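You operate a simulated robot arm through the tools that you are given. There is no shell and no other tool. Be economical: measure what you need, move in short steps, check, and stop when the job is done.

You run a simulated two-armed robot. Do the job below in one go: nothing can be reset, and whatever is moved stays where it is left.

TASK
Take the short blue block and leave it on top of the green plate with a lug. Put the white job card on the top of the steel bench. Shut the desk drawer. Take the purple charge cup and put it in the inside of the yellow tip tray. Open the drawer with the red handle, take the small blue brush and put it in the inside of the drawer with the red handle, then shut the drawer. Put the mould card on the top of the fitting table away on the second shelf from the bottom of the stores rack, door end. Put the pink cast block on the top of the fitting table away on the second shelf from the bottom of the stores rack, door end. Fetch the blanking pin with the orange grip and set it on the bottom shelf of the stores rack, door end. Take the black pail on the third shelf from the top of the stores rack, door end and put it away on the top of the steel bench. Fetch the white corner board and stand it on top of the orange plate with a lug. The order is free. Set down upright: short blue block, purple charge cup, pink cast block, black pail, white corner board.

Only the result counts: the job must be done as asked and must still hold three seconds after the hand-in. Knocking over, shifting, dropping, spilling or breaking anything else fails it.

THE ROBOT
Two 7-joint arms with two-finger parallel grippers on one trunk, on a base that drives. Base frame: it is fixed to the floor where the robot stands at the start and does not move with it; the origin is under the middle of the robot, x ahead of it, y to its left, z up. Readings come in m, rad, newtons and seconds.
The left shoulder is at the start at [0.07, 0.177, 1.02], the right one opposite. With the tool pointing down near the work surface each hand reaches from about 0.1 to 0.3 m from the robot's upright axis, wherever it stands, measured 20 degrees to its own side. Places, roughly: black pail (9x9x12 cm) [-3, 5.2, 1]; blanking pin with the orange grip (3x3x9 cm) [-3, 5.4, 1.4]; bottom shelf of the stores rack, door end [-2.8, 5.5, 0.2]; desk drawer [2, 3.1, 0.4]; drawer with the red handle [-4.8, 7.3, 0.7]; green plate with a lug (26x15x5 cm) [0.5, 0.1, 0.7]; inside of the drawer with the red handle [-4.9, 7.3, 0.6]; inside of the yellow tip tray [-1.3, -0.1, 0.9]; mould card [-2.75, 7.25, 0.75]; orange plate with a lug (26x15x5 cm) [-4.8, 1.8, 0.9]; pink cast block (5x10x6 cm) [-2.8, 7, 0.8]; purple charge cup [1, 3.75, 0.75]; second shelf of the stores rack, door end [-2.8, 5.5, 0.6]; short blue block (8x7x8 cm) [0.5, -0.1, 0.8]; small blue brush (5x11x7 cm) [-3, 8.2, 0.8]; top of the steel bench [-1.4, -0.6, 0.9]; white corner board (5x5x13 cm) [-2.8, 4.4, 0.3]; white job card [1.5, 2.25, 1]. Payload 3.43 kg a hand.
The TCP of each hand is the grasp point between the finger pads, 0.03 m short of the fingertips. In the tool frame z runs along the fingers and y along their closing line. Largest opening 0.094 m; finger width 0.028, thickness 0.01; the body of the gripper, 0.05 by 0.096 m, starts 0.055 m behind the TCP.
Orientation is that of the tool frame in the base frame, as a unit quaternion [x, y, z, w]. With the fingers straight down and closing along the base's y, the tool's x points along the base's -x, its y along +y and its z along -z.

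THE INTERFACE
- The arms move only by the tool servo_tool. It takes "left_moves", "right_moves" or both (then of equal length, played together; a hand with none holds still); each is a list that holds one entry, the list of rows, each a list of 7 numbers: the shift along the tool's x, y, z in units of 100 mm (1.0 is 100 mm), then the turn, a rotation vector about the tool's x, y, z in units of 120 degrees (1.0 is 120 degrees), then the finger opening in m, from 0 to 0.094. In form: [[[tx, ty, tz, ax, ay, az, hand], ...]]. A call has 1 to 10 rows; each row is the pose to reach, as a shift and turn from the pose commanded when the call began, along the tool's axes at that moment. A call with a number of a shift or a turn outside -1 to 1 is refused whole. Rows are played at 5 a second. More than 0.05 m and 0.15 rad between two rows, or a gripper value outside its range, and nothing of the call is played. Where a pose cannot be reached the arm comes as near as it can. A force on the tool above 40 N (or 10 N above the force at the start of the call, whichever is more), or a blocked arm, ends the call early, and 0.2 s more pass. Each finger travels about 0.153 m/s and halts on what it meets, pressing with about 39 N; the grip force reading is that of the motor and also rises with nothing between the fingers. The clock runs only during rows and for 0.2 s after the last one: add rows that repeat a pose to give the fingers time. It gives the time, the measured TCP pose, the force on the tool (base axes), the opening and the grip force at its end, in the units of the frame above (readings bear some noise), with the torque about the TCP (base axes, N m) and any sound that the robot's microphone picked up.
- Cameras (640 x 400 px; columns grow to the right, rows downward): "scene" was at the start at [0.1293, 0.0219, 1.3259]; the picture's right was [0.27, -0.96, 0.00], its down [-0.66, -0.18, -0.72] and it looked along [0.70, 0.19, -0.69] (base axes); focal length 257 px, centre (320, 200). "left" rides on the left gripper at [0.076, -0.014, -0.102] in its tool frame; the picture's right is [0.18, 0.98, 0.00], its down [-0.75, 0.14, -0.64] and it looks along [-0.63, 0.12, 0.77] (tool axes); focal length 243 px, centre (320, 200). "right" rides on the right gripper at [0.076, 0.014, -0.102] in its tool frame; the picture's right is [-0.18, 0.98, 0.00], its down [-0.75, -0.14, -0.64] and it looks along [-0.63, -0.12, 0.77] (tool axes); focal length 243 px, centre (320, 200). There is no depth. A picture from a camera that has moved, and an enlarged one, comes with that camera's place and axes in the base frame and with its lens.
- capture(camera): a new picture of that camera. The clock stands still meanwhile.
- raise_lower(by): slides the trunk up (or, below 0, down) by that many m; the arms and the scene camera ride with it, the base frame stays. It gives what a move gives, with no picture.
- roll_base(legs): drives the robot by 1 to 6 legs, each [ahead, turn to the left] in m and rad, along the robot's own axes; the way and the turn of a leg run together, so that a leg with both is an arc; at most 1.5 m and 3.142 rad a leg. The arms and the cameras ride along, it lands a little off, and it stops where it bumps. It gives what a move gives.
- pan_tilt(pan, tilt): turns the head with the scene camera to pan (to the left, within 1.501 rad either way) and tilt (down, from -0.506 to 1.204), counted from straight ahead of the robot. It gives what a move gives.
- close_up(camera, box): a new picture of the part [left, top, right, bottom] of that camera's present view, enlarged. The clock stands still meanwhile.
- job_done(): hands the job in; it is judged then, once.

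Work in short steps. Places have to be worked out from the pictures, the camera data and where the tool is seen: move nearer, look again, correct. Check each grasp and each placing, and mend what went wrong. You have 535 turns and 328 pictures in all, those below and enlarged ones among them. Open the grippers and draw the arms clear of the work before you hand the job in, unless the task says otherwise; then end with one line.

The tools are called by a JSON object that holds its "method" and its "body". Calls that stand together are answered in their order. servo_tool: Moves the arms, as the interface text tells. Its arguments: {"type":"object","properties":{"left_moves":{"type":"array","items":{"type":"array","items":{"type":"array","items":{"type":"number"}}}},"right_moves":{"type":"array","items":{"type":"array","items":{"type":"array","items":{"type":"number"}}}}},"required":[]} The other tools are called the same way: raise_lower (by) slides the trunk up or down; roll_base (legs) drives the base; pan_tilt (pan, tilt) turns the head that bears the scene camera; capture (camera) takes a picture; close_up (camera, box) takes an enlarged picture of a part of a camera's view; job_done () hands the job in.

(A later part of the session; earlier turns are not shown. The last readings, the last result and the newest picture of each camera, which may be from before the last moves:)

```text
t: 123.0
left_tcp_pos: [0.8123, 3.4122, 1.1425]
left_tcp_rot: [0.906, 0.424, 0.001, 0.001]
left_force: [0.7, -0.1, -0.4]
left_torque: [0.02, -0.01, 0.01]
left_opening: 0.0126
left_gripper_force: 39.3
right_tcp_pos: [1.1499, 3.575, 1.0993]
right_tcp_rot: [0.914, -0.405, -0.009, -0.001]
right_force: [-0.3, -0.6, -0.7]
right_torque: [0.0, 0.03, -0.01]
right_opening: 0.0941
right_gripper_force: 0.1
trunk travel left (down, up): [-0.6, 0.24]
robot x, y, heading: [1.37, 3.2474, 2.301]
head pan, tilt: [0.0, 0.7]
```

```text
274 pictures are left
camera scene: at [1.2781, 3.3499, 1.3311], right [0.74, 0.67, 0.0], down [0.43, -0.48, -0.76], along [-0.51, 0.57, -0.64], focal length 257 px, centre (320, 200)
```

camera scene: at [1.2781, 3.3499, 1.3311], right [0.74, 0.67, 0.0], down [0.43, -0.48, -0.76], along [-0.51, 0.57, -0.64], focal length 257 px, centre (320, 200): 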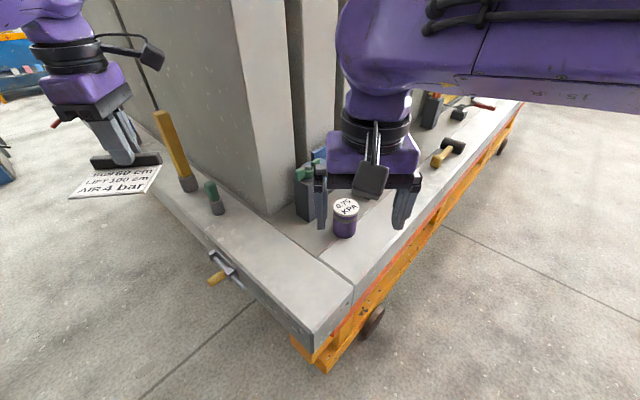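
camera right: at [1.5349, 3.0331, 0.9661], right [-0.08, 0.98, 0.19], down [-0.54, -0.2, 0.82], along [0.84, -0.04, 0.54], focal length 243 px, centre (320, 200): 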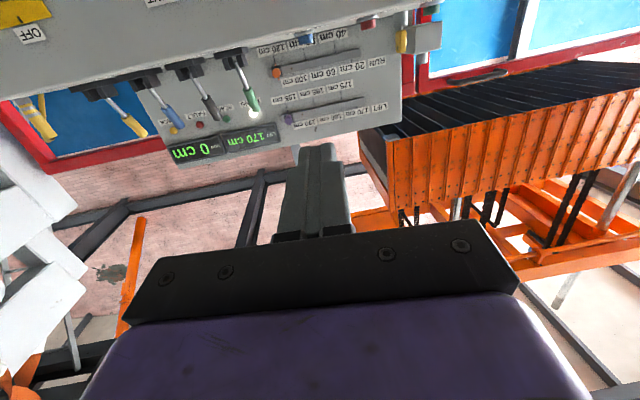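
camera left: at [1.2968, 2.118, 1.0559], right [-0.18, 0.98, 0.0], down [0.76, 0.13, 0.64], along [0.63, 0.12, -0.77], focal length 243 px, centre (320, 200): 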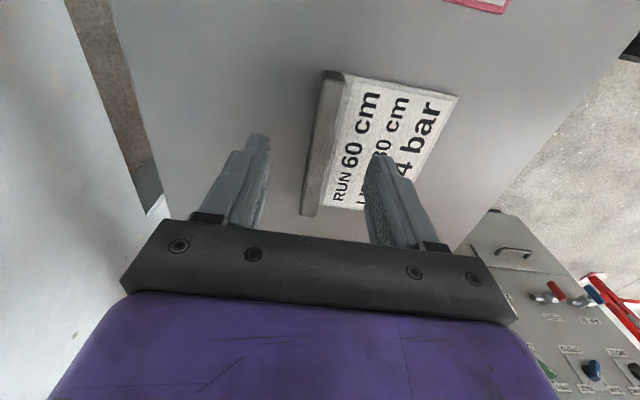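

Purple cup stands near the right hand. Viewing it through the right hand camera.

{"method": "capture", "body": {"camera": "right"}}

{"method": "close_up", "body": {"camera": "scene", "box": [260, 130, 420, 260]}}

```text
273 pictures are left
camera right: at [1.1922, 3.5071, 1.1993], right [-0.85, -0.52, 0.01], down [-0.39, 0.65, 0.65], along [-0.35, 0.55, -0.76], focal length 243 px, centre (320, 200)
```

right: 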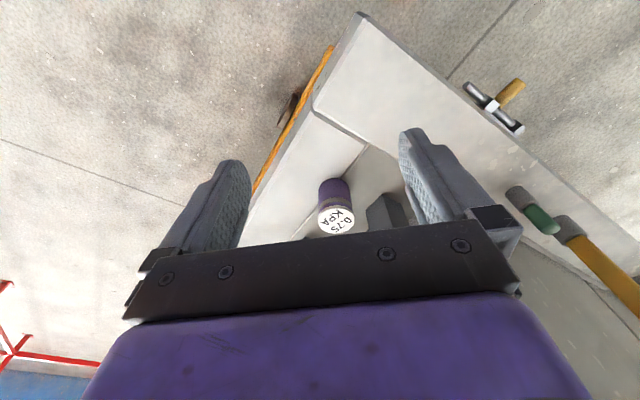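

```text
3.08 times, centred on (340, 195) of scene
camera zoom: at [1.2781, 3.3499, 1.3311], right [0.74, 0.67, 0.0], down [0.43, -0.48, -0.76], along [-0.51, 0.57, -0.64], focal length 790 px, centre (258, 215)
```

zoom: 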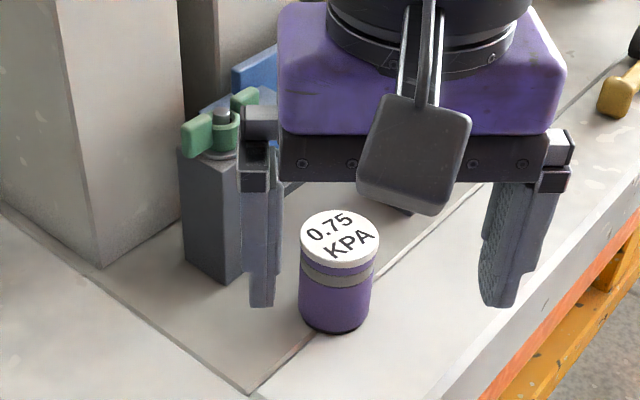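

Cup top is about (1.0, 3.765, ~0.89). I reach forward over it in two calls at height 1.1 and look again.

{"method": "servo_tool", "body": {"right_moves": [[[-0.4, 0, 0, 0, 0, 0, 0.094], [-0.8, 0, 0, 0, 0, 0, 0.094], [-1.0, 0, 0, 0, 0, 0, 0.094]]]}}

{"method": "servo_tool", "body": {"right_moves": [[[-0.4, 0, 0, 0, 0, 0, 0.094], [-0.7, -0.1, 0, 0, 0, 0, 0.094], [-0.9, -0.1, 0, 0, 0, 0, 0.094], [-0.9, -0.1, 0, 0, 0, 0, 0.094]]]}}

{"method": "capture", "body": {"camera": "right"}}

{"method": "capture", "body": {"camera": "scene"}}

```text
t: 123.8
left_tcp_pos: [0.8119, 3.4117, 1.1421]
left_tcp_rot: [0.905, 0.424, 0.002, 0.001]
left_force: [0.0, -0.3, 0.3]
left_torque: [0.03, -0.01, 0.02]
left_opening: 0.0124
left_gripper_force: 39.1
right_tcp_pos: [1.0828, 3.6513, 1.1008]
right_tcp_rot: [0.914, -0.405, -0.008, 0.0]
right_force: [-0.2, -0.1, 0.2]
right_torque: [-0.01, 0.03, -0.02]
right_opening: 0.0939
right_gripper_force: 0.1
trunk travel left (down, up): [-0.6, 0.24]
robot x, y, heading: [1.3673, 3.2485, 2.3]
head pan, tilt: [0.0, 0.7]
```

```text
t: 124.8
left_tcp_pos: [0.8123, 3.4131, 1.143]
left_tcp_rot: [0.906, 0.424, 0.002, 0.002]
left_force: [-0.6, 0.3, 0.1]
left_torque: [0.01, 0.03, 0.01]
left_opening: 0.0126
left_gripper_force: 39.0
right_tcp_pos: [1.029, 3.7228, 1.1011]
right_tcp_rot: [0.914, -0.405, -0.008, -0.001]
right_force: [-0.6, -0.3, 0.4]
right_torque: [0.0, 0.02, -0.03]
right_opening: 0.0941
right_gripper_force: 0.0
trunk travel left (down, up): [-0.6, 0.24]
robot x, y, heading: [1.3682, 3.2511, 2.306]
head pan, tilt: [0.0, 0.7]
```

```text
271 pictures are left
camera right: at [1.0718, 3.6553, 1.202], right [-0.85, -0.52, 0.01], down [-0.39, 0.65, 0.65], along [-0.35, 0.55, -0.76], focal length 243 px, centre (320, 200)
```

right: 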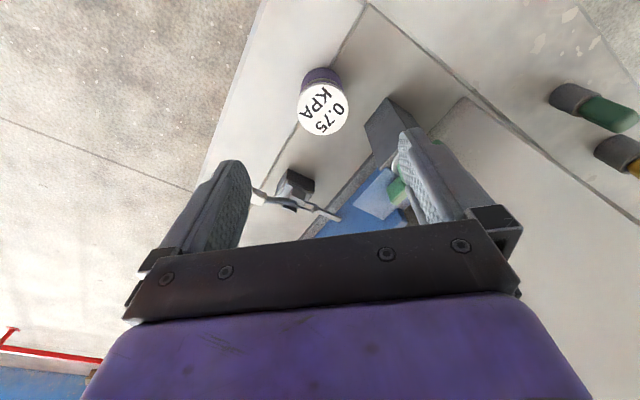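

```text
270 pictures are left
camera scene: at [1.2784, 3.3498, 1.3311], right [0.74, 0.67, 0.0], down [0.43, -0.48, -0.77], along [-0.51, 0.57, -0.64], focal length 257 px, centre (320, 200)
```

scene: 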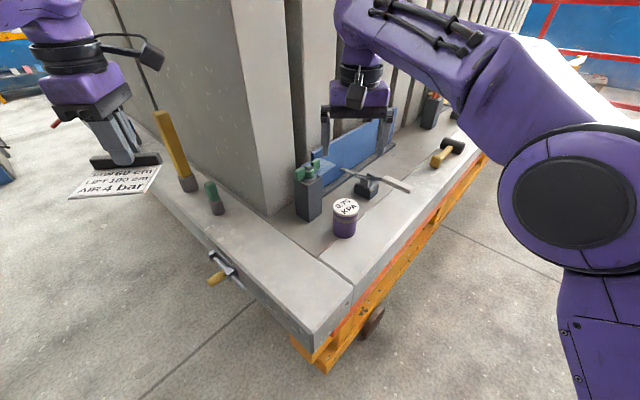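

Cup top centre now reads (1.009, 3.743, 0.91). I shift 2.8 cm forward and go down in two steps.

{"method": "servo_tool", "body": {"right_moves": [[[-0.28, 0, 0.1, 0, 0, 0, 0.094], [-0.28, 0, 0.5, 0, 0, 0, 0.094], [-0.28, 0, 0.9, 0, 0, 0, 0.094], [-0.28, 0, 1.0, 0, 0, 0, 0.094], [-0.28, 0, 1.0, 0, 0, 0, 0.094]]]}}

{"method": "capture", "body": {"camera": "right"}}

{"method": "close_up", "body": {"camera": "scene", "box": [250, 70, 450, 260]}}

```text
t: 126.0
left_tcp_pos: [0.811, 3.4124, 1.1434]
left_tcp_rot: [0.905, 0.424, 0.002, 0.002]
left_force: [0.4, 0.0, 0.1]
left_torque: [0.0, 0.02, 0.0]
left_opening: 0.0127
left_gripper_force: 38.7
right_tcp_pos: [1.0094, 3.7432, 1.005]
right_tcp_rot: [0.914, -0.405, -0.009, -0.002]
right_force: [0.2, -0.3, 0.2]
right_torque: [-0.01, 0.01, -0.01]
right_opening: 0.094
right_gripper_force: 0.0
trunk travel left (down, up): [-0.6, 0.24]
robot x, y, heading: [1.37, 3.251, 2.297]
head pan, tilt: [0.0, 0.7]
```

```text
269 pictures are left
camera right: at [1.0511, 3.6762, 1.1055], right [-0.85, -0.52, 0.01], down [-0.39, 0.65, 0.65], along [-0.35, 0.55, -0.76], focal length 243 px, centre (320, 200)
```

right: 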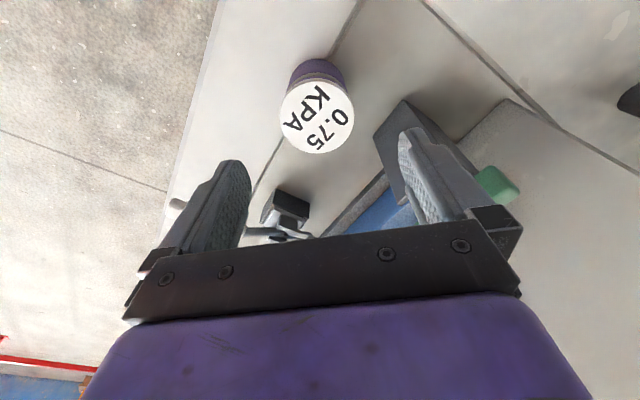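

```text
2.11 times, centred on (350, 165) of scene
camera zoom: at [1.2787, 3.3497, 1.3311], right [0.74, 0.67, 0.0], down [0.43, -0.48, -0.77], along [-0.51, 0.57, -0.64], focal length 541 px, centre (257, 274)
```

zoom: 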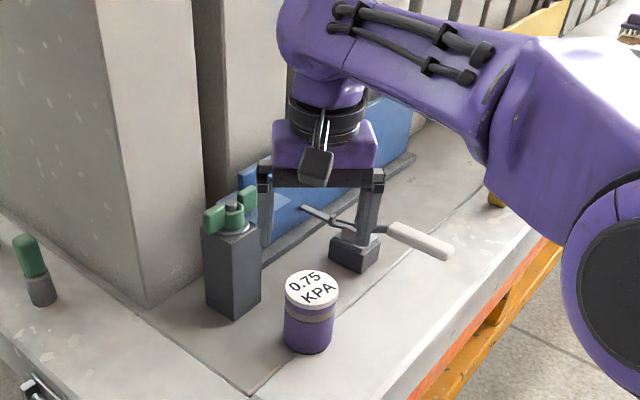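

Cup centre confirmed at (1.010, 3.742), top 0.915. I descend to TCP 0.877 and close.

{"method": "servo_tool", "body": {"right_moves": [[[0, 0, 0.3, 0, 0, 0, 0.094], [0, 0, 0.6, 0, 0, 0, 0.094], [0, 0, 0.9, 0, 0, 0, 0.094], [0, 0, 0.9, 0, 0, 0, 0.094]]]}}

{"method": "capture", "body": {"camera": "right"}}

{"method": "close_up", "body": {"camera": "scene", "box": [250, 70, 450, 260]}}

```text
t: 127.0
left_tcp_pos: [0.8116, 3.4113, 1.1435]
left_tcp_rot: [0.906, 0.424, 0.001, 0.001]
left_force: [-0.7, 0.0, -0.4]
left_torque: [0.05, -0.01, 0.02]
left_opening: 0.0126
left_gripper_force: 39.7
right_tcp_pos: [1.007, 3.7464, 0.9141]
right_tcp_rot: [0.914, -0.406, -0.009, -0.001]
right_force: [0.8, 0.1, 0.1]
right_torque: [0.01, 0.02, -0.04]
right_opening: 0.0939
right_gripper_force: 0.1
trunk travel left (down, up): [-0.6, 0.24]
robot x, y, heading: [1.3673, 3.2515, 2.301]
head pan, tilt: [0.0, 0.7]
```

```text
267 pictures are left
camera right: at [1.0495, 3.6776, 1.0137], right [-0.85, -0.52, 0.01], down [-0.39, 0.65, 0.65], along [-0.35, 0.55, -0.76], focal length 243 px, centre (320, 200)
```

right: 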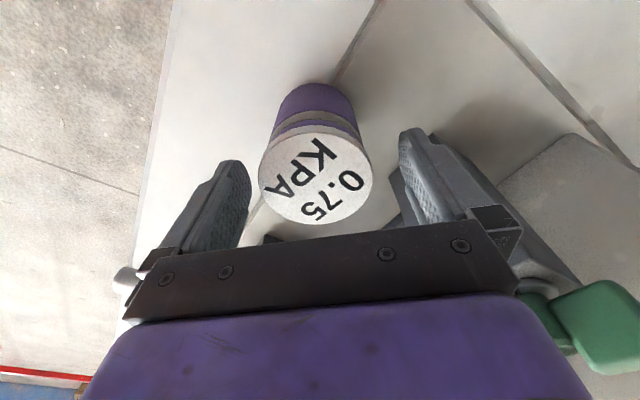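

```text
2.11 times, centred on (350, 165) of scene
camera zoom: at [1.2785, 3.3498, 1.3311], right [0.74, 0.67, 0.0], down [0.43, -0.48, -0.77], along [-0.51, 0.57, -0.64], focal length 541 px, centre (257, 274)
```

zoom: 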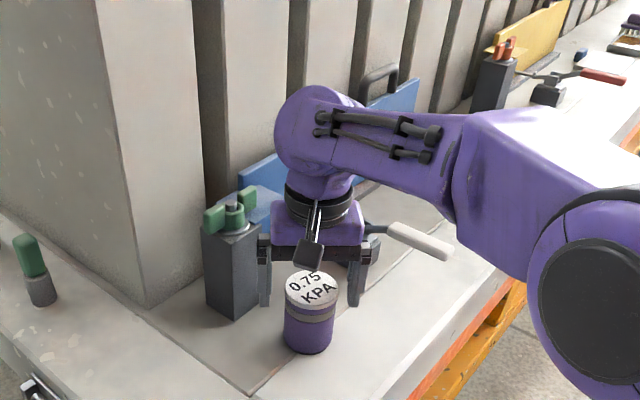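

Aligned to within a few mm. I descend the last 3.7 cm and close on the cup.

{"method": "servo_tool", "body": {"right_moves": [[[0.05, 0, 0.15, 0, 0, 0, 0.094], [0.05, 0, 0.3, 0, 0, 0, 0.094], [0.05, 0, 0.37, 0, 0, 0, 0.094], [0.05, 0, 0.37, 0, 0, 0, 0.06], [0.05, 0, 0.37, 0, 0, 0, 0.03], [0.05, 0, 0.37, 0, 0, 0, 0.03], [0.05, 0, 0.37, 0, 0, 0, 0.0], [0.05, 0, 0.37, 0, 0, 0, 0.0]]]}}

```text
t: 128.8
left_tcp_pos: [0.8109, 3.4114, 1.1427]
left_tcp_rot: [0.906, 0.424, 0.002, 0.003]
left_force: [-0.5, -0.4, 0.5]
left_torque: [-0.01, 0.02, 0.01]
left_opening: 0.0126
left_gripper_force: 38.8
right_tcp_pos: [1.0101, 3.7399, 0.8758]
right_tcp_rot: [0.914, -0.405, -0.009, -0.001]
right_force: [-0.9, 1.9, 0.0]
right_torque: [0.13, -0.07, 0.05]
right_opening: 0.0659
right_gripper_force: 39.1
trunk travel left (down, up): [-0.6, 0.24]
robot x, y, heading: [1.3683, 3.2538, 2.296]
head pan, tilt: [0.0, 0.7]
```

Gripped at 66 mm. I lift the cup straight up.

{"method": "servo_tool", "body": {"right_moves": [[[0, 0, -0.2, 0, 0, 0, 0], [0, 0, -0.5, 0, 0, 0, 0], [0, 0, -0.8, 0, 0, 0, 0], [0, 0, -1.0, 0, 0, 0, 0], [0, 0, -1.0, 0, 0, 0, 0]]]}}

{"method": "servo_tool", "body": {"right_moves": [[[0.2, 0, -0.4, 0, 0, 0, 0], [0.4, 0, -0.8, 0, 0, 0, 0], [0.7, 0, -1.0, 0, 0, 0, 0], [1.0, 0, -1.0, 0, 0, 0, 0], [1.0, 0, -1.0, 0, 0, 0, 0]]]}}

{"method": "servo_tool", "body": {"right_moves": [[[0.4, 0, 0, 0, 0, 0, 0], [0.8, 0, 0, 0, 0, 0, 0], [1.0, 0, 0, 0, 0, 0, 0], [1.0, 0, 0, 0, 0, 0, 0]]]}}

{"method": "capture", "body": {"camera": "scene"}}

```text
t: 130.1
left_tcp_pos: [0.8106, 3.4145, 1.1416]
left_tcp_rot: [0.906, 0.424, 0.002, 0.002]
left_force: [-0.6, -0.5, 0.2]
left_torque: [-0.01, 0.05, 0.02]
left_opening: 0.0125
left_gripper_force: 39.3
right_tcp_pos: [1.0092, 3.7402, 0.9757]
right_tcp_rot: [0.914, -0.405, -0.009, -0.001]
right_force: [0.7, -0.4, -4.8]
right_torque: [-0.02, 0.0, -0.05]
right_opening: 0.0664
right_gripper_force: 39.1
trunk travel left (down, up): [-0.6, 0.24]
robot x, y, heading: [1.3723, 3.2489, 2.301]
head pan, tilt: [0.0, 0.7]
```

```text
t: 131.2
left_tcp_pos: [0.811, 3.4139, 1.1424]
left_tcp_rot: [0.906, 0.424, 0.003, 0.003]
left_force: [-0.8, -0.4, -0.7]
left_torque: [0.03, -0.02, 0.01]
left_opening: 0.0125
left_gripper_force: 38.5
right_tcp_pos: [1.0808, 3.6677, 1.0745]
right_tcp_rot: [0.914, -0.405, -0.007, 0.0]
right_force: [-1.1, -0.2, -2.7]
right_torque: [-0.07, 0.0, 0.03]
right_opening: 0.0659
right_gripper_force: 38.7
trunk travel left (down, up): [-0.6, 0.24]
robot x, y, heading: [1.3662, 3.2513, 2.302]
head pan, tilt: [0.0, 0.7]
```

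```text
t: 132.2
left_tcp_pos: [0.8119, 3.4119, 1.1427]
left_tcp_rot: [0.905, 0.424, 0.002, 0.002]
left_force: [1.0, -0.1, -0.1]
left_torque: [0.02, 0.0, 0.0]
left_opening: 0.0127
left_gripper_force: 39.1
right_tcp_pos: [1.1478, 3.5921, 1.0737]
right_tcp_rot: [0.914, -0.405, -0.009, -0.001]
right_force: [-0.3, -0.1, -3.9]
right_torque: [0.0, -0.01, 0.01]
right_opening: 0.0661
right_gripper_force: 39.3
trunk travel left (down, up): [-0.6, 0.24]
robot x, y, heading: [1.3695, 3.2465, 2.304]
head pan, tilt: [0.0, 0.7]
```

```text
265 pictures are left
camera scene: at [1.2777, 3.3499, 1.331], right [0.74, 0.67, 0.0], down [0.43, -0.48, -0.76], along [-0.51, 0.57, -0.64], focal length 257 px, centre (320, 200)
```

scene: 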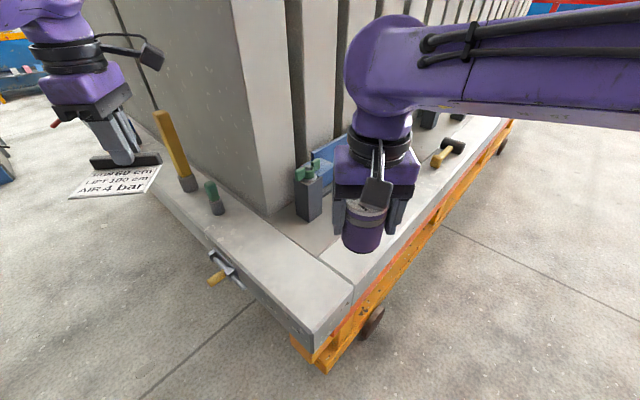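

Cup held. I back away from the cart, turn left and drive out between cart and side table.

{"method": "roll_base", "body": {"legs": [[-0.3, 0], [0, 1.2], [1.4, 0]]}}

{"method": "capture", "body": {"camera": "scene"}}

```text
t: 143.9
left_tcp_pos: [-0.108, 2.0808, 1.1423]
left_tcp_rot: [0.511, 0.859, 0.003, 0.001]
left_force: [-0.9, 0.0, -0.9]
left_torque: [-0.01, -0.01, -0.01]
left_opening: 0.0127
left_gripper_force: 39.0
right_tcp_pos: [-0.1503, 2.4603, 1.0744]
right_tcp_rot: [0.984, 0.178, -0.007, 0.004]
right_force: [0.4, 0.9, -3.2]
right_torque: [-0.03, 0.02, 0.03]
right_opening: 0.0654
right_gripper_force: 38.9
trunk travel left (down, up): [-0.6, 0.24]
robot x, y, heading: [0.2493, 2.5405, -2.785]
head pan, tilt: [0.0, 0.7]
```

```text
264 pictures are left
camera scene: at [0.1221, 2.4914, 1.331], right [-0.35, 0.94, 0.0], down [0.6, 0.22, -0.76], along [-0.72, -0.26, -0.64], focal length 257 px, centre (320, 200)
```

scene: 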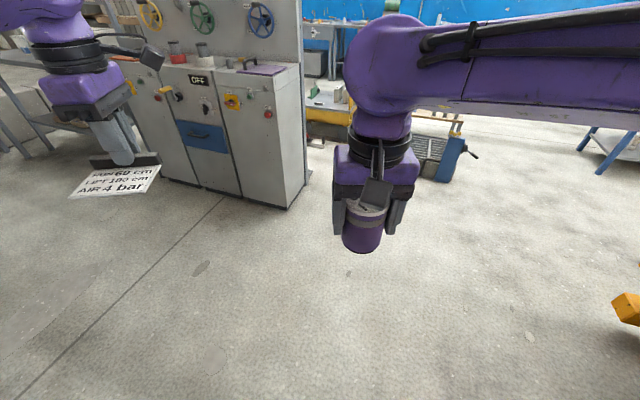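

Clear so far. I continue out to x≈-0.12, then down the corridor towards y≈0.1.

{"method": "roll_base", "body": {"legs": [[0.38, 0], [0, 1.0], [1.1, 0]]}}

{"method": "capture", "body": {"camera": "scene"}}

```text
t: 154.1
left_tcp_pos: [-0.1199, 0.7953, 1.1428]
left_tcp_rot: [0.029, 1.0, 0.002, -0.001]
left_force: [0.3, 0.3, -0.1]
left_torque: [-0.01, -0.02, 0.03]
left_opening: 0.0123
left_gripper_force: 38.8
right_tcp_pos: [-0.4646, 0.9596, 1.0756]
right_tcp_rot: [0.773, 0.634, -0.005, 0.007]
right_force: [-0.1, 0.4, -4.2]
right_torque: [0.06, 0.01, 0.03]
right_opening: 0.0652
right_gripper_force: 38.9
trunk travel left (down, up): [-0.6, 0.24]
robot x, y, heading: [-0.3172, 1.3433, -1.776]
head pan, tilt: [0.0, 0.7]
```

```text
263 pictures are left
camera scene: at [-0.3478, 1.2069, 1.331], right [-0.98, 0.2, 0.0], down [0.13, 0.63, -0.76], along [-0.15, -0.75, -0.64], focal length 257 px, centre (320, 200)
```

scene: 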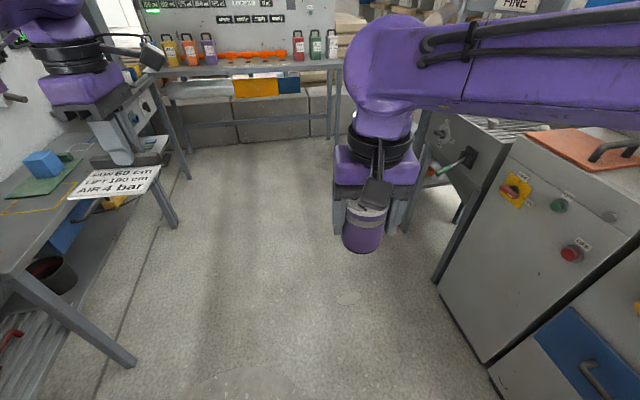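

Continuing down the corridor, then I'll turn to face the bench.

{"method": "roll_base", "body": {"legs": [[0, 0.22], [1.05, 0], [0, -1.45]]}}

{"method": "capture", "body": {"camera": "scene"}}

```text
t: 164.0
left_tcp_pos: [-0.7454, -0.0771, 1.1427]
left_tcp_rot: [0.61, 0.792, 0.003, 0.001]
left_force: [0.0, -0.3, 0.4]
left_torque: [0.03, -0.01, -0.02]
left_opening: 0.0125
left_gripper_force: 38.7
right_tcp_pos: [-0.6957, 0.3014, 1.0738]
right_tcp_rot: [0.998, 0.061, -0.007, 0.003]
right_force: [0.0, -0.4, -3.1]
right_torque: [-0.01, -0.01, -0.03]
right_opening: 0.0652
right_gripper_force: 38.8
trunk travel left (down, up): [-0.6, 0.24]
robot x, y, heading: [-0.2899, 0.2813, -3.022]
head pan, tilt: [0.0, 0.7]
```

```text
262 pictures are left
camera scene: at [-0.4247, 0.2671, 1.331], right [-0.11, 0.99, 0.0], down [0.64, 0.07, -0.76], along [-0.76, -0.09, -0.64], focal length 257 px, centre (320, 200)
```

scene: 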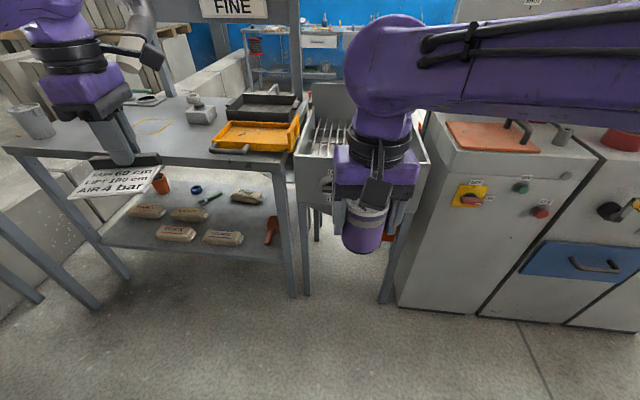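

The tray is at about (-1.27, -0.07); bench front edge x≈-1.115. I move the base to about (-0.7, -0.15), facing -x, so both hands come over their targets.

{"method": "roll_base", "body": {"legs": [[0, 0.69], [0.57, 0], [0, -0.8]]}}

{"method": "capture", "body": {"camera": "scene"}}

{"method": "capture", "body": {"camera": "right"}}

{"method": "capture", "body": {"camera": "left"}}

```text
t: 171.2
left_tcp_pos: [-1.1807, -0.4091, 1.1434]
left_tcp_rot: [0.665, 0.747, 0.003, 0.001]
left_force: [-0.5, 0.0, -0.3]
left_torque: [-0.03, 0.02, 0.01]
left_opening: 0.0123
left_gripper_force: 38.5
right_tcp_pos: [-1.0786, -0.0413, 1.0747]
right_tcp_rot: [1.0, -0.012, -0.008, 0.003]
right_force: [-0.6, -0.2, -4.5]
right_torque: [-0.03, -0.01, 0.02]
right_opening: 0.0651
right_gripper_force: 39.3
trunk travel left (down, up): [-0.6, 0.24]
robot x, y, heading: [-0.6818, -0.1198, 3.105]
head pan, tilt: [0.0, 0.7]
```

```text
261 pictures are left
camera scene: at [-0.8146, -0.114, 1.331], right [0.03, 1.0, 0.0], down [0.64, -0.02, -0.76], along [-0.76, 0.02, -0.64], focal length 257 px, centre (320, 200)
```

scene: 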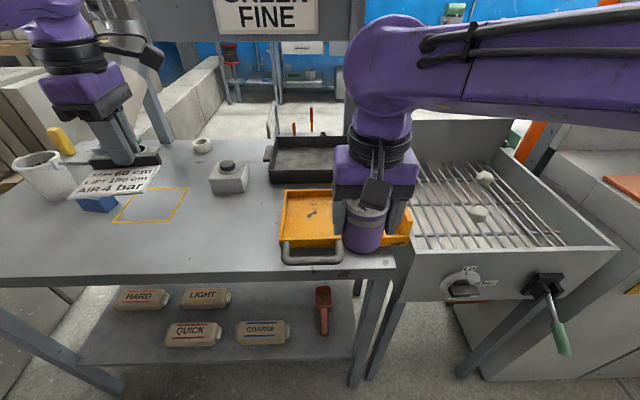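

```text
260 pictures are left
camera right: at [-1.0008, -0.0579, 1.1747], right [-0.21, -0.98, 0.01], down [-0.74, 0.16, 0.65], along [-0.64, 0.13, -0.76], focal length 243 px, centre (320, 200)
```

right: 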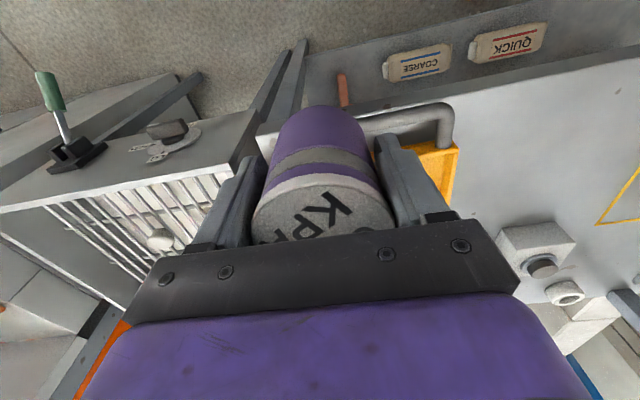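

```text
259 pictures are left
camera left: at [-1.2037, -0.3362, 1.2454], right [0.95, 0.3, 0.01], down [0.22, -0.73, 0.64], along [0.19, -0.61, -0.77], focal length 243 px, centre (320, 200)
```

left: 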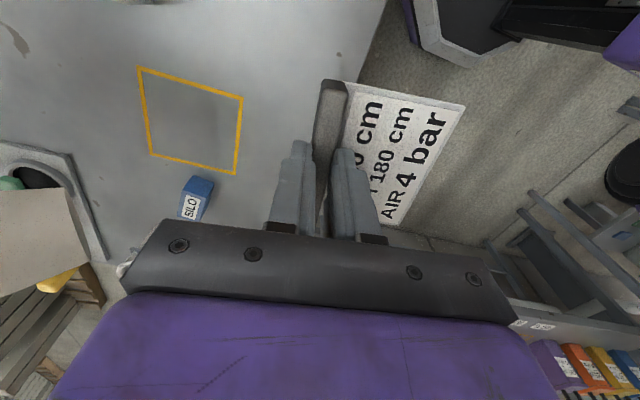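

Tray spans about x -1.37…-1.19, y -0.19…0.10. I move the right hand forward 0.2 m to be over its middle and check.

{"method": "servo_tool", "body": {"right_moves": [[[-0.3, 0, 0, 0, 0, 0, 0], [-0.6, 0, 0, 0, 0, 0, 0], [-0.9, 0, 0, 0, 0, 0, 0], [-1.0, 0, 0, 0, 0, 0, 0]]]}}

{"method": "servo_tool", "body": {"right_moves": [[[-0.3, 0, 0, 0, 0, 0, 0], [-0.6, 0, 0, 0, 0, 0, 0], [-0.9, 0, 0.2, 0, 0, 0, 0], [-1.0, 0, 0.4, 0, 0, 0, 0], [-1.0, 0, 0.4, 0, 0, 0, 0]]]}}

{"method": "capture", "body": {"camera": "scene"}}

{"method": "capture", "body": {"camera": "right"}}

```text
t: 172.2
left_tcp_pos: [-1.1811, -0.4092, 1.1424]
left_tcp_rot: [0.665, 0.747, 0.002, 0.001]
left_force: [0.2, -0.9, 0.1]
left_torque: [0.0, 0.03, 0.01]
left_opening: 0.0128
left_gripper_force: 39.1
right_tcp_pos: [-1.1783, -0.0413, 1.0739]
right_tcp_rot: [1.0, -0.012, -0.008, 0.003]
right_force: [0.2, -0.4, -4.8]
right_torque: [0.02, -0.05, 0.01]
right_opening: 0.0654
right_gripper_force: 39.5
trunk travel left (down, up): [-0.6, 0.24]
robot x, y, heading: [-0.676, -0.1184, 3.115]
head pan, tilt: [0.0, 0.7]
```

```text
t: 173.3
left_tcp_pos: [-1.1788, -0.4101, 1.1444]
left_tcp_rot: [0.665, 0.747, 0.003, 0.002]
left_force: [0.5, 0.5, 0.1]
left_torque: [0.01, 0.02, 0.01]
left_opening: 0.0127
left_gripper_force: 39.0
right_tcp_pos: [-1.2777, -0.036, 1.0359]
right_tcp_rot: [1.0, -0.011, -0.009, 0.002]
right_force: [0.1, 0.5, -4.0]
right_torque: [0.01, -0.02, 0.01]
right_opening: 0.0656
right_gripper_force: 38.8
trunk travel left (down, up): [-0.6, 0.24]
robot x, y, heading: [-0.6765, -0.118, 3.113]
head pan, tilt: [0.0, 0.7]
```

```text
258 pictures are left
camera scene: at [-0.8141, -0.114, 1.3311], right [0.03, 1.0, 0.0], down [0.64, -0.02, -0.76], along [-0.76, 0.02, -0.64], focal length 257 px, centre (320, 200)
```

scene: 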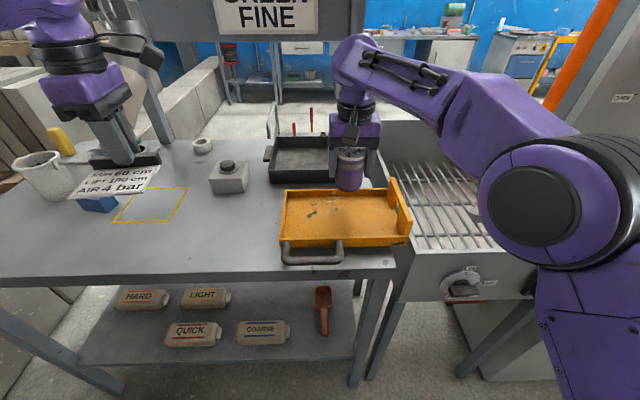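

```text
257 pictures are left
camera right: at [-1.2009, -0.0524, 1.1361], right [-0.21, -0.98, 0.01], down [-0.74, 0.16, 0.65], along [-0.64, 0.13, -0.76], focal length 243 px, centre (320, 200)
```

right: 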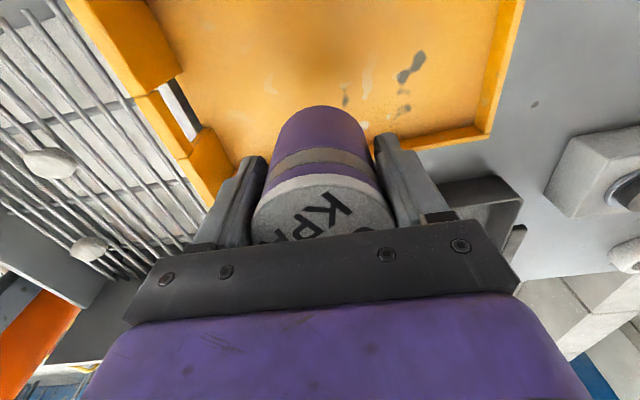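

The cup will land about mid-tray. I lower it slowly until it touches.

{"method": "servo_tool", "body": {"right_moves": [[[0, 0, 0.3, 0, 0, 0, 0], [0, 0, 0.55, 0, 0, 0, 0], [0, 0, 0.65, 0, 0, 0, 0], [0, 0, 0.72, 0, 0, 0, 0], [0, 0, 0.78, 0, 0, 0, 0], [0, 0, 0.84, 0, 0, 0, 0], [0, 0, 0.9, 0, 0, 0, 0], [0, 0, 0.96, 0, 0, 0, 0]]]}}

```text
t: 175.2
left_tcp_pos: [-1.1779, -0.4098, 1.1443]
left_tcp_rot: [0.665, 0.747, 0.002, -0.001]
left_force: [0.9, 0.8, -0.5]
left_torque: [0.03, 0.01, -0.01]
left_opening: 0.0128
left_gripper_force: 39.0
right_tcp_pos: [-1.2796, -0.0382, 0.9474]
right_tcp_rot: [1.0, -0.011, -0.013, 0.003]
right_force: [-8.5, -0.3, 33.7]
right_torque: [0.86, -0.2, 0.04]
right_opening: 0.0637
right_gripper_force: 38.6
trunk travel left (down, up): [-0.6, 0.24]
robot x, y, heading: [-0.679, -0.1138, 3.114]
head pan, tilt: [0.0, 0.7]
```

Contact at 0.947. I ease off, open, and lift away.

{"method": "servo_tool", "body": {"right_moves": [[[0, 0, -0.05, 0, 0, 0, 0], [0, 0, -0.05, 0, 0, 0, 0.094], [0, 0, -0.05, 0, 0, 0, 0.094], [0, 0, -0.3, 0, 0, 0, 0.094], [0, 0, -0.7, 0, 0, 0, 0.094], [0, 0, -1.0, 0, 0, 0, 0.094], [0, 0, -1.0, 0, 0, 0, 0.094]]]}}

{"method": "capture", "body": {"camera": "right"}}

{"method": "capture", "body": {"camera": "scene"}}

```text
t: 176.8
left_tcp_pos: [-1.1808, -0.4091, 1.1431]
left_tcp_rot: [0.665, 0.747, 0.003, 0.001]
left_force: [0.3, -0.7, -0.3]
left_torque: [-0.02, 0.02, 0.0]
left_opening: 0.0124
left_gripper_force: 38.5
right_tcp_pos: [-1.2782, -0.0389, 1.042]
right_tcp_rot: [1.0, -0.011, -0.007, 0.002]
right_force: [0.2, -0.9, 0.0]
right_torque: [-0.03, -0.01, 0.04]
right_opening: 0.0936
right_gripper_force: 0.2
trunk travel left (down, up): [-0.6, 0.24]
robot x, y, heading: [-0.6793, -0.1185, 3.114]
head pan, tilt: [0.0, 0.7]
```

```text
256 pictures are left
camera right: at [-1.2, -0.0555, 1.1427], right [-0.21, -0.98, 0.01], down [-0.74, 0.16, 0.65], along [-0.64, 0.13, -0.76], focal length 243 px, centre (320, 200)
```

right: 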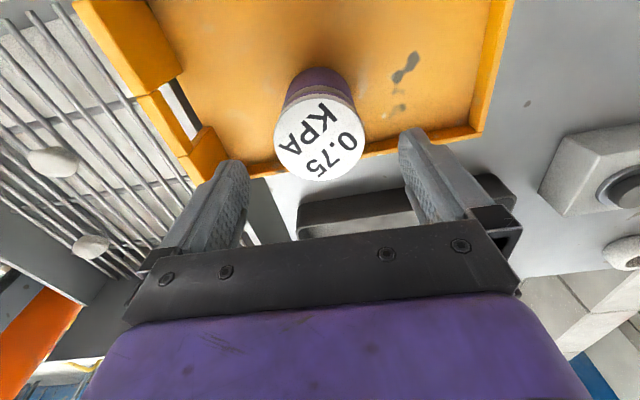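

```text
255 pictures are left
camera scene: at [-0.8144, -0.114, 1.331], right [0.03, 1.0, 0.0], down [0.64, -0.02, -0.76], along [-0.76, 0.02, -0.64], focal length 257 px, centre (320, 200)
```

scene: 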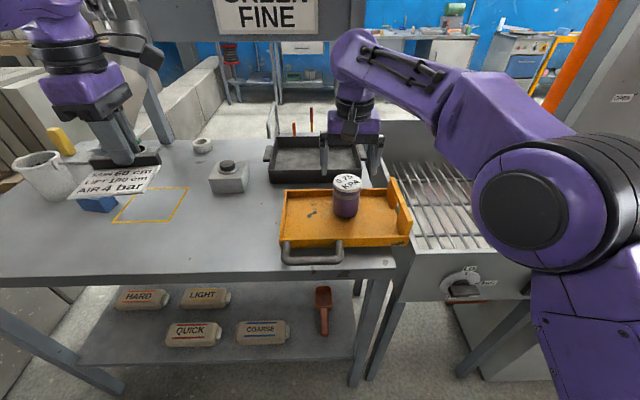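

Cup stands in the tray. I retract the right hand, and move the left (card) back over the bench to bar x≈-1.265 and down 0.1.

{"method": "servo_tool", "body": {"right_moves": [[[0.3, 0, -0.3, 0, 0, 0, 0.094], [0.6, 0, -0.6, 0, 0, 0, 0.094], [0.9, 0, -0.6, 0, 0, 0, 0.094], [1.0, 0, -0.6, 0, 0, 0, 0.094]]], "left_moves": [[[0, -0.3, 0.1, 0, 0, 0, 0], [0.05, -0.6, 0.3, 0, 0, 0, 0], [0.1, -0.84, 0.6, 0, 0, 0, 0], [0.1, -0.84, 1.0, 0, 0, 0, 0]]]}}

{"method": "servo_tool", "body": {"left_moves": [[[0, 0, 0.3, 0, 0, 0, 0], [0, 0, 0.6, 0, 0, 0, 0], [0, 0, 0.8, 0, 0, 0, 0], [0, 0, 0.8, 0, 0, 0, 0]]], "right_moves": [[[0.3, 0, 0, 0, 0, 0, 0.094], [0.6, 0, 0, 0, 0, 0, 0.094], [0.9, 0, 0, 0, 0, 0, 0.094], [1.0, 0, 0, 0, 0, 0, 0.094]]]}}

{"method": "capture", "body": {"camera": "scene"}}

```text
t: 177.8
left_tcp_pos: [-1.2674, -0.4135, 1.0421]
left_tcp_rot: [0.665, 0.747, 0.003, 0.001]
left_force: [0.0, 0.0, -0.6]
left_torque: [0.01, -0.01, -0.01]
left_opening: 0.0124
left_gripper_force: 39.9
right_tcp_pos: [-1.1773, -0.0396, 1.1026]
right_tcp_rot: [1.0, -0.012, -0.008, 0.002]
right_force: [-0.8, -0.6, -0.8]
right_torque: [0.0, -0.01, 0.01]
right_opening: 0.0939
right_gripper_force: 0.0
trunk travel left (down, up): [-0.6, 0.24]
robot x, y, heading: [-0.6794, -0.1197, 3.116]
head pan, tilt: [0.0, 0.7]
```

```text
t: 178.8
left_tcp_pos: [-1.2662, -0.4085, 0.9611]
left_tcp_rot: [0.665, 0.747, 0.002, 0.0]
left_force: [-1.4, 0.3, -1.1]
left_torque: [0.0, 0.01, 0.02]
left_opening: 0.0127
left_gripper_force: 38.9
right_tcp_pos: [-1.0757, -0.0421, 1.0995]
right_tcp_rot: [1.0, -0.012, -0.009, 0.002]
right_force: [0.1, -0.2, -1.0]
right_torque: [0.04, -0.04, 0.01]
right_opening: 0.0942
right_gripper_force: 0.0
trunk travel left (down, up): [-0.6, 0.24]
robot x, y, heading: [-0.682, -0.118, 3.112]
head pan, tilt: [0.0, 0.7]
```

```text
254 pictures are left
camera scene: at [-0.8137, -0.1146, 1.3311], right [0.03, 1.0, 0.0], down [0.64, -0.02, -0.77], along [-0.76, 0.02, -0.64], focal length 257 px, centre (320, 200)
```

scene: 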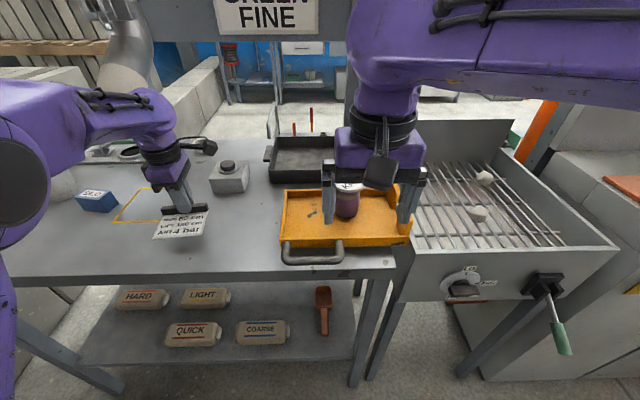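

The card is over free bench. Lowering gently to contact.

{"method": "servo_tool", "body": {"left_moves": [[[0, 0, 0.25, 0, 0, 0, 0], [0, 0, 0.35, 0, 0, 0, 0], [0, 0, 0.42, 0, 0, 0, 0], [0, 0, 0.48, 0, 0, 0, 0], [0, 0, 0.54, 0, 0, 0, 0], [0, 0, 0.6, 0, 0, 0, 0], [0, 0, 0.66, 0, 0, 0, 0]]]}}

{"method": "close_up", "body": {"camera": "scene", "box": [90, 120, 330, 270]}}

```text
t: 179.8
left_tcp_pos: [-1.2656, -0.4091, 0.9212]
left_tcp_rot: [0.665, 0.747, -0.007, -0.005]
left_force: [4.3, 1.2, 18.4]
left_torque: [0.17, -0.34, -0.11]
left_opening: 0.0128
left_gripper_force: 38.7
right_tcp_pos: [-1.0745, -0.0416, 1.1]
right_tcp_rot: [1.0, -0.011, -0.009, 0.003]
right_force: [0.6, -0.6, 0.1]
right_torque: [-0.04, -0.02, 0.01]
right_opening: 0.0938
right_gripper_force: 0.0
trunk travel left (down, up): [-0.6, 0.24]
robot x, y, heading: [-0.6785, -0.1201, 3.116]
head pan, tilt: [0.0, 0.7]
stopped in row 5 (left hand): the force on the tool passed its limit (the readings are from after the stop); the commanded pose is now the measured one
```

```text
2.67 times, centred on (210, 195) of scene
camera zoom: at [-0.8113, -0.1127, 1.3315], right [0.03, 1.0, 0.0], down [0.64, -0.02, -0.77], along [-0.77, 0.02, -0.64], focal length 685 px, centre (613, 213)
```

zoom: 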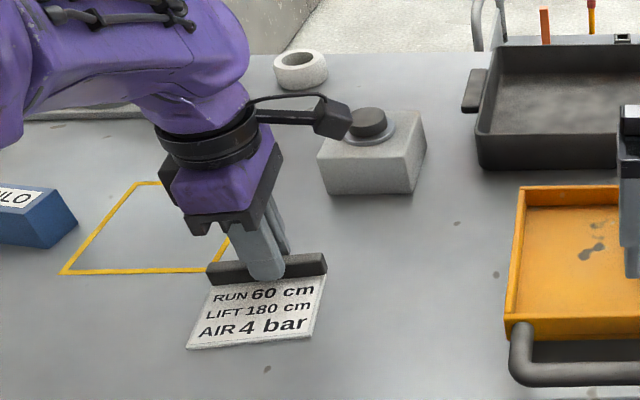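

It rests on the bench. Opening and lifting.

{"method": "servo_tool", "body": {"left_moves": [[[0, 0, -0.01, 0, 0, 0, 0.02], [0, 0, -0.01, 0, 0, 0, 0.05], [0, 0, -0.01, 0, 0, 0, 0.05], [0, 0, -0.2, 0, 0, 0, 0.05], [0, 0, -0.6, 0, 0, 0, 0.05], [0, 0.2, -1.0, 0, 0, 0, 0.05], [0, 0.4, -1.0, 0, 0, 0, 0.05]]]}}

{"method": "close_up", "body": {"camera": "scene", "box": [90, 120, 330, 270]}}

```text
t: 181.4
left_tcp_pos: [-1.2243, -0.4046, 1.019]
left_tcp_rot: [0.665, 0.747, -0.004, -0.004]
left_force: [0.4, -0.8, -0.4]
left_torque: [0.02, -0.01, -0.01]
left_opening: 0.0497
left_gripper_force: 0.1
right_tcp_pos: [-1.0761, -0.0434, 1.0989]
right_tcp_rot: [1.0, -0.011, -0.009, 0.002]
right_force: [0.5, 0.5, -1.1]
right_torque: [0.0, -0.02, 0.01]
right_opening: 0.0938
right_gripper_force: 0.2
trunk travel left (down, up): [-0.6, 0.24]
robot x, y, heading: [-0.6785, -0.1146, 3.109]
head pan, tilt: [0.0, 0.7]
```

```text
2.67 times, centred on (210, 195) of scene
camera zoom: at [-0.8137, -0.1139, 1.3311], right [0.03, 1.0, 0.0], down [0.64, -0.02, -0.77], along [-0.76, 0.02, -0.64], focal length 685 px, centre (613, 213)
```

zoom: 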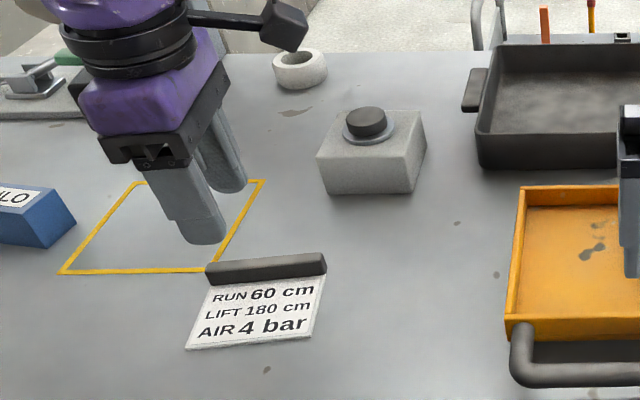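

Card placed. I lift and un-rotate the left hand while retracting it for travel.

{"method": "servo_tool", "body": {"left_moves": [[[0, 0.2, -0.2, 0, 0, 0, 0.094], [0, 0.4, -0.4, 0, 0, 0.07, 0.094], [0, 0.5, -0.6, 0, 0, 0.14, 0.094], [0, 0.6, -0.8, 0, 0, 0.21, 0.094], [0, 0.7, -1.0, 0, 0, 0.28, 0.094], [0, 0.7, -1.0, 0, 0, 0.35, 0.094], [0, 0.7, -1.0, 0, 0, 0.42, 0.094], [0, 0.7, -1.0, 0, 0, 0.49, 0.094], [0, 0.7, -1.0, 0, 0, 0.56, 0.094], [0, 0.7, -1.0, 0, 0, 0.63, 0.094]]]}}

{"method": "servo_tool", "body": {"left_moves": [[[0, 0, 0, 0, 0, 0.06, 0.094], [0, 0, 0, 0, 0, 0.06, 0.094]]]}}

{"method": "pan_tilt", "body": {"pan": -0.9, "tilt": 0.4}}

{"method": "capture", "body": {"camera": "scene"}}

```text
t: 183.6
left_tcp_pos: [-1.1552, -0.3963, 1.1177]
left_tcp_rot: [0.983, 0.181, -0.005, -0.001]
left_force: [0.3, -0.4, -0.6]
left_torque: [-0.02, -0.02, 0.01]
left_opening: 0.0938
left_gripper_force: 0.0
right_tcp_pos: [-1.0764, -0.0422, 1.0982]
right_tcp_rot: [1.0, -0.012, -0.008, 0.003]
right_force: [-0.7, 0.2, 1.0]
right_torque: [-0.01, 0.03, -0.02]
right_opening: 0.094
right_gripper_force: 0.1
trunk travel left (down, up): [-0.6, 0.24]
robot x, y, heading: [-0.675, -0.1153, 3.116]
head pan, tilt: [0.0, 0.7]
```

```text
t: 184.2
left_tcp_pos: [-1.1568, -0.3967, 1.118]
left_tcp_rot: [0.993, 0.12, -0.005, 0.0]
left_force: [0.4, -0.3, -0.3]
left_torque: [-0.03, 0.01, -0.03]
left_opening: 0.0939
left_gripper_force: 0.0
right_tcp_pos: [-1.0767, -0.0428, 1.0988]
right_tcp_rot: [1.0, -0.011, -0.008, 0.002]
right_force: [-0.2, 0.1, -0.4]
right_torque: [-0.03, 0.0, 0.02]
right_opening: 0.0938
right_gripper_force: 0.0
trunk travel left (down, up): [-0.6, 0.24]
robot x, y, heading: [-0.6815, -0.1197, 3.113]
head pan, tilt: [0.0, 0.7]
```

```text
t: 185.4
left_tcp_pos: [-1.156, -0.3968, 1.1163]
left_tcp_rot: [0.993, 0.121, -0.006, 0.0]
left_force: [0.4, 0.1, 0.7]
left_torque: [-0.05, 0.04, -0.01]
left_opening: 0.0943
left_gripper_force: 0.1
right_tcp_pos: [-1.0753, -0.0416, 1.0995]
right_tcp_rot: [1.0, -0.011, -0.009, 0.003]
right_force: [0.4, -0.1, -0.7]
right_torque: [0.0, 0.0, 0.0]
right_opening: 0.0942
right_gripper_force: 0.1
trunk travel left (down, up): [-0.6, 0.24]
robot x, y, heading: [-0.6811, -0.1174, 3.115]
head pan, tilt: [-0.901, 0.4]
```

```text
251 pictures are left
camera scene: at [-0.7849, -0.0422, 1.3579], right [0.8, 0.6, 0.0], down [0.23, -0.31, -0.92], along [-0.55, 0.74, -0.39], focal length 257 px, centre (320, 200)
```

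scene: 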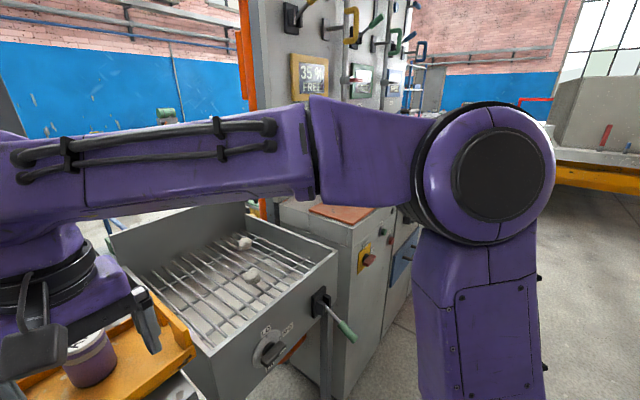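

I back off, turn to +y and drive up the corridor to about y=2.6.

{"method": "roll_base", "body": {"legs": [[-0.3, 0], [0, -1.545], [1.4, 0], [1.3, 0]]}}

{"method": "pan_tilt", "body": {"pan": 0.6, "tilt": 0.3}}

{"method": "capture", "body": {"camera": "scene"}}

```text
t: 203.9
left_tcp_pos: [-0.69, 3.0165, 1.1177]
left_tcp_rot: [0.804, -0.595, -0.004, -0.005]
left_force: [0.4, 0.9, -0.6]
left_torque: [-0.01, 0.01, 0.01]
left_opening: 0.0936
left_gripper_force: 0.0
right_tcp_pos: [-0.3304, 2.9559, 1.0989]
right_tcp_rot: [0.718, -0.696, -0.007, -0.003]
right_force: [-0.3, 0.2, 0.3]
right_torque: [-0.01, 0.01, 0.01]
right_opening: 0.0939
right_gripper_force: 0.1
trunk travel left (down, up): [-0.6, 0.24]
robot x, y, heading: [-0.3888, 2.5575, 1.597]
head pan, tilt: [-0.901, 0.4]
```

```text
t: 205.5
left_tcp_pos: [-0.6897, 3.0171, 1.1168]
left_tcp_rot: [0.804, -0.595, -0.003, -0.005]
left_force: [0.1, 0.4, 0.4]
left_torque: [0.0, -0.01, 0.02]
left_opening: 0.0938
left_gripper_force: 0.1
right_tcp_pos: [-0.3308, 2.9566, 1.0992]
right_tcp_rot: [0.718, -0.697, -0.007, -0.004]
right_force: [0.3, -0.8, -1.0]
right_torque: [0.01, -0.01, 0.01]
right_opening: 0.0938
right_gripper_force: 0.1
trunk travel left (down, up): [-0.6, 0.24]
robot x, y, heading: [-0.3855, 2.5578, 1.599]
head pan, tilt: [0.6, 0.3]
```

```text
250 pictures are left
camera scene: at [-0.4419, 2.6809, 1.3672], right [0.81, 0.58, 0.0], down [0.17, -0.24, -0.96], along [-0.56, 0.78, -0.3], focal length 257 px, centre (320, 200)
```

scene: 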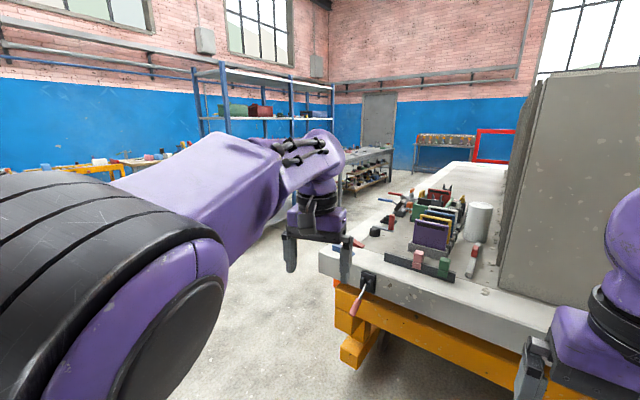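

I drive around the cart's corner to about (-1.5, 3.0), then turn to look at the rack.

{"method": "roll_base", "body": {"legs": [[0, 1.16], [1.25, 0], [0, -0.6]]}}

{"method": "pan_tilt", "body": {"pan": 0.0, "tilt": 0.25}}

{"method": "capture", "body": {"camera": "scene"}}

```text
t: 216.2
left_tcp_pos: [-1.9957, 3.3157, 1.1179]
left_tcp_rot: [0.929, -0.37, -0.005, -0.002]
left_force: [-0.5, -0.3, 0.3]
left_torque: [-0.02, -0.02, -0.02]
left_opening: 0.0941
left_gripper_force: 0.2
right_tcp_pos: [-1.6551, 3.439, 1.0987]
right_tcp_rot: [0.871, -0.49, -0.009, -0.002]
right_force: [0.4, -0.5, 0.1]
right_torque: [0.04, 0.02, 0.0]
right_opening: 0.0939
right_gripper_force: 0.1
trunk travel left (down, up): [-0.6, 0.24]
robot x, y, heading: [-1.5048, 3.0678, 2.111]
head pan, tilt: [0.6, 0.3]
```

```text
t: 217.2
left_tcp_pos: [-1.9963, 3.3148, 1.1171]
left_tcp_rot: [0.929, -0.371, -0.005, -0.003]
left_force: [0.5, -0.9, 0.1]
left_torque: [-0.05, -0.01, -0.02]
left_opening: 0.0942
left_gripper_force: 0.0
right_tcp_pos: [-1.6544, 3.4392, 1.0981]
right_tcp_rot: [0.872, -0.49, -0.007, -0.002]
right_force: [-0.7, -0.7, 0.4]
right_torque: [-0.01, -0.03, 0.0]
right_opening: 0.094
right_gripper_force: 0.0
trunk travel left (down, up): [-0.6, 0.24]
robot x, y, heading: [-1.5066, 3.0652, 2.114]
head pan, tilt: [0.0, 0.25]
```

```text
249 pictures are left
camera scene: at [-1.5786, 3.1862, 1.3719], right [0.86, 0.52, 0.0], down [0.13, -0.21, -0.97], along [-0.5, 0.83, -0.25], focal length 257 px, centre (320, 200)
```

scene: 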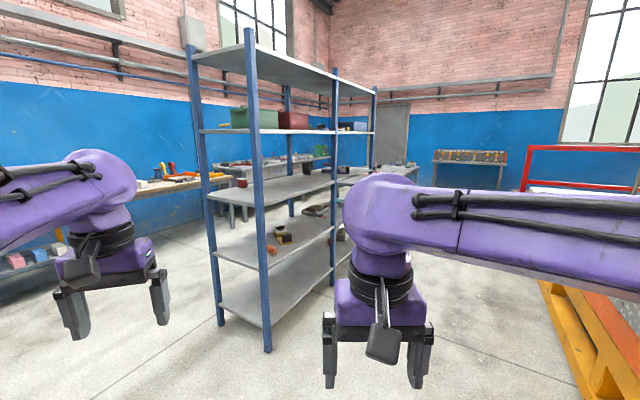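

The rack has two bays (posts at y≈4.2, 5.1, 6.0; front x≈-2.59); the door-end bay is the far one. I drive alongside to y≈5.3 and turn to face it.

{"method": "roll_base", "body": {"legs": [[0, -0.36], [1.2, 0], [1.0, 0], [0, 1.35]]}}

{"method": "capture", "body": {"camera": "scene"}}

```text
t: 232.3
left_tcp_pos: [-2.3526, 4.9798, 1.1174]
left_tcp_rot: [0.996, 0.085, -0.006, -0.001]
left_force: [0.0, 0.7, 1.1]
left_torque: [-0.01, 0.0, 0.0]
left_opening: 0.094
left_gripper_force: 0.1
right_tcp_pos: [-2.2472, 5.3264, 1.0981]
right_tcp_rot: [0.999, -0.049, -0.008, 0.002]
right_force: [-0.1, -0.3, -0.9]
right_torque: [-0.04, -0.02, -0.01]
right_opening: 0.0941
right_gripper_force: 0.1
trunk travel left (down, up): [-0.6, 0.24]
robot x, y, heading: [-1.8511, 5.2256, 3.044]
head pan, tilt: [0.0, 0.25]
```

```text
248 pictures are left
camera scene: at [-1.9995, 5.2365, 1.3719], right [0.1, 0.99, 0.0], down [0.25, -0.03, -0.97], along [-0.96, 0.1, -0.25], focal length 257 px, centre (320, 200)
```

scene: 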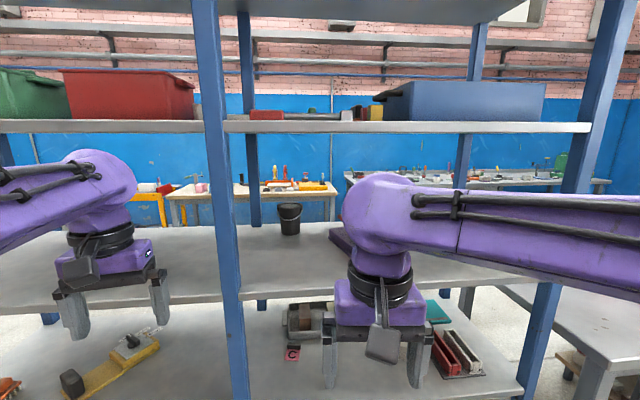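

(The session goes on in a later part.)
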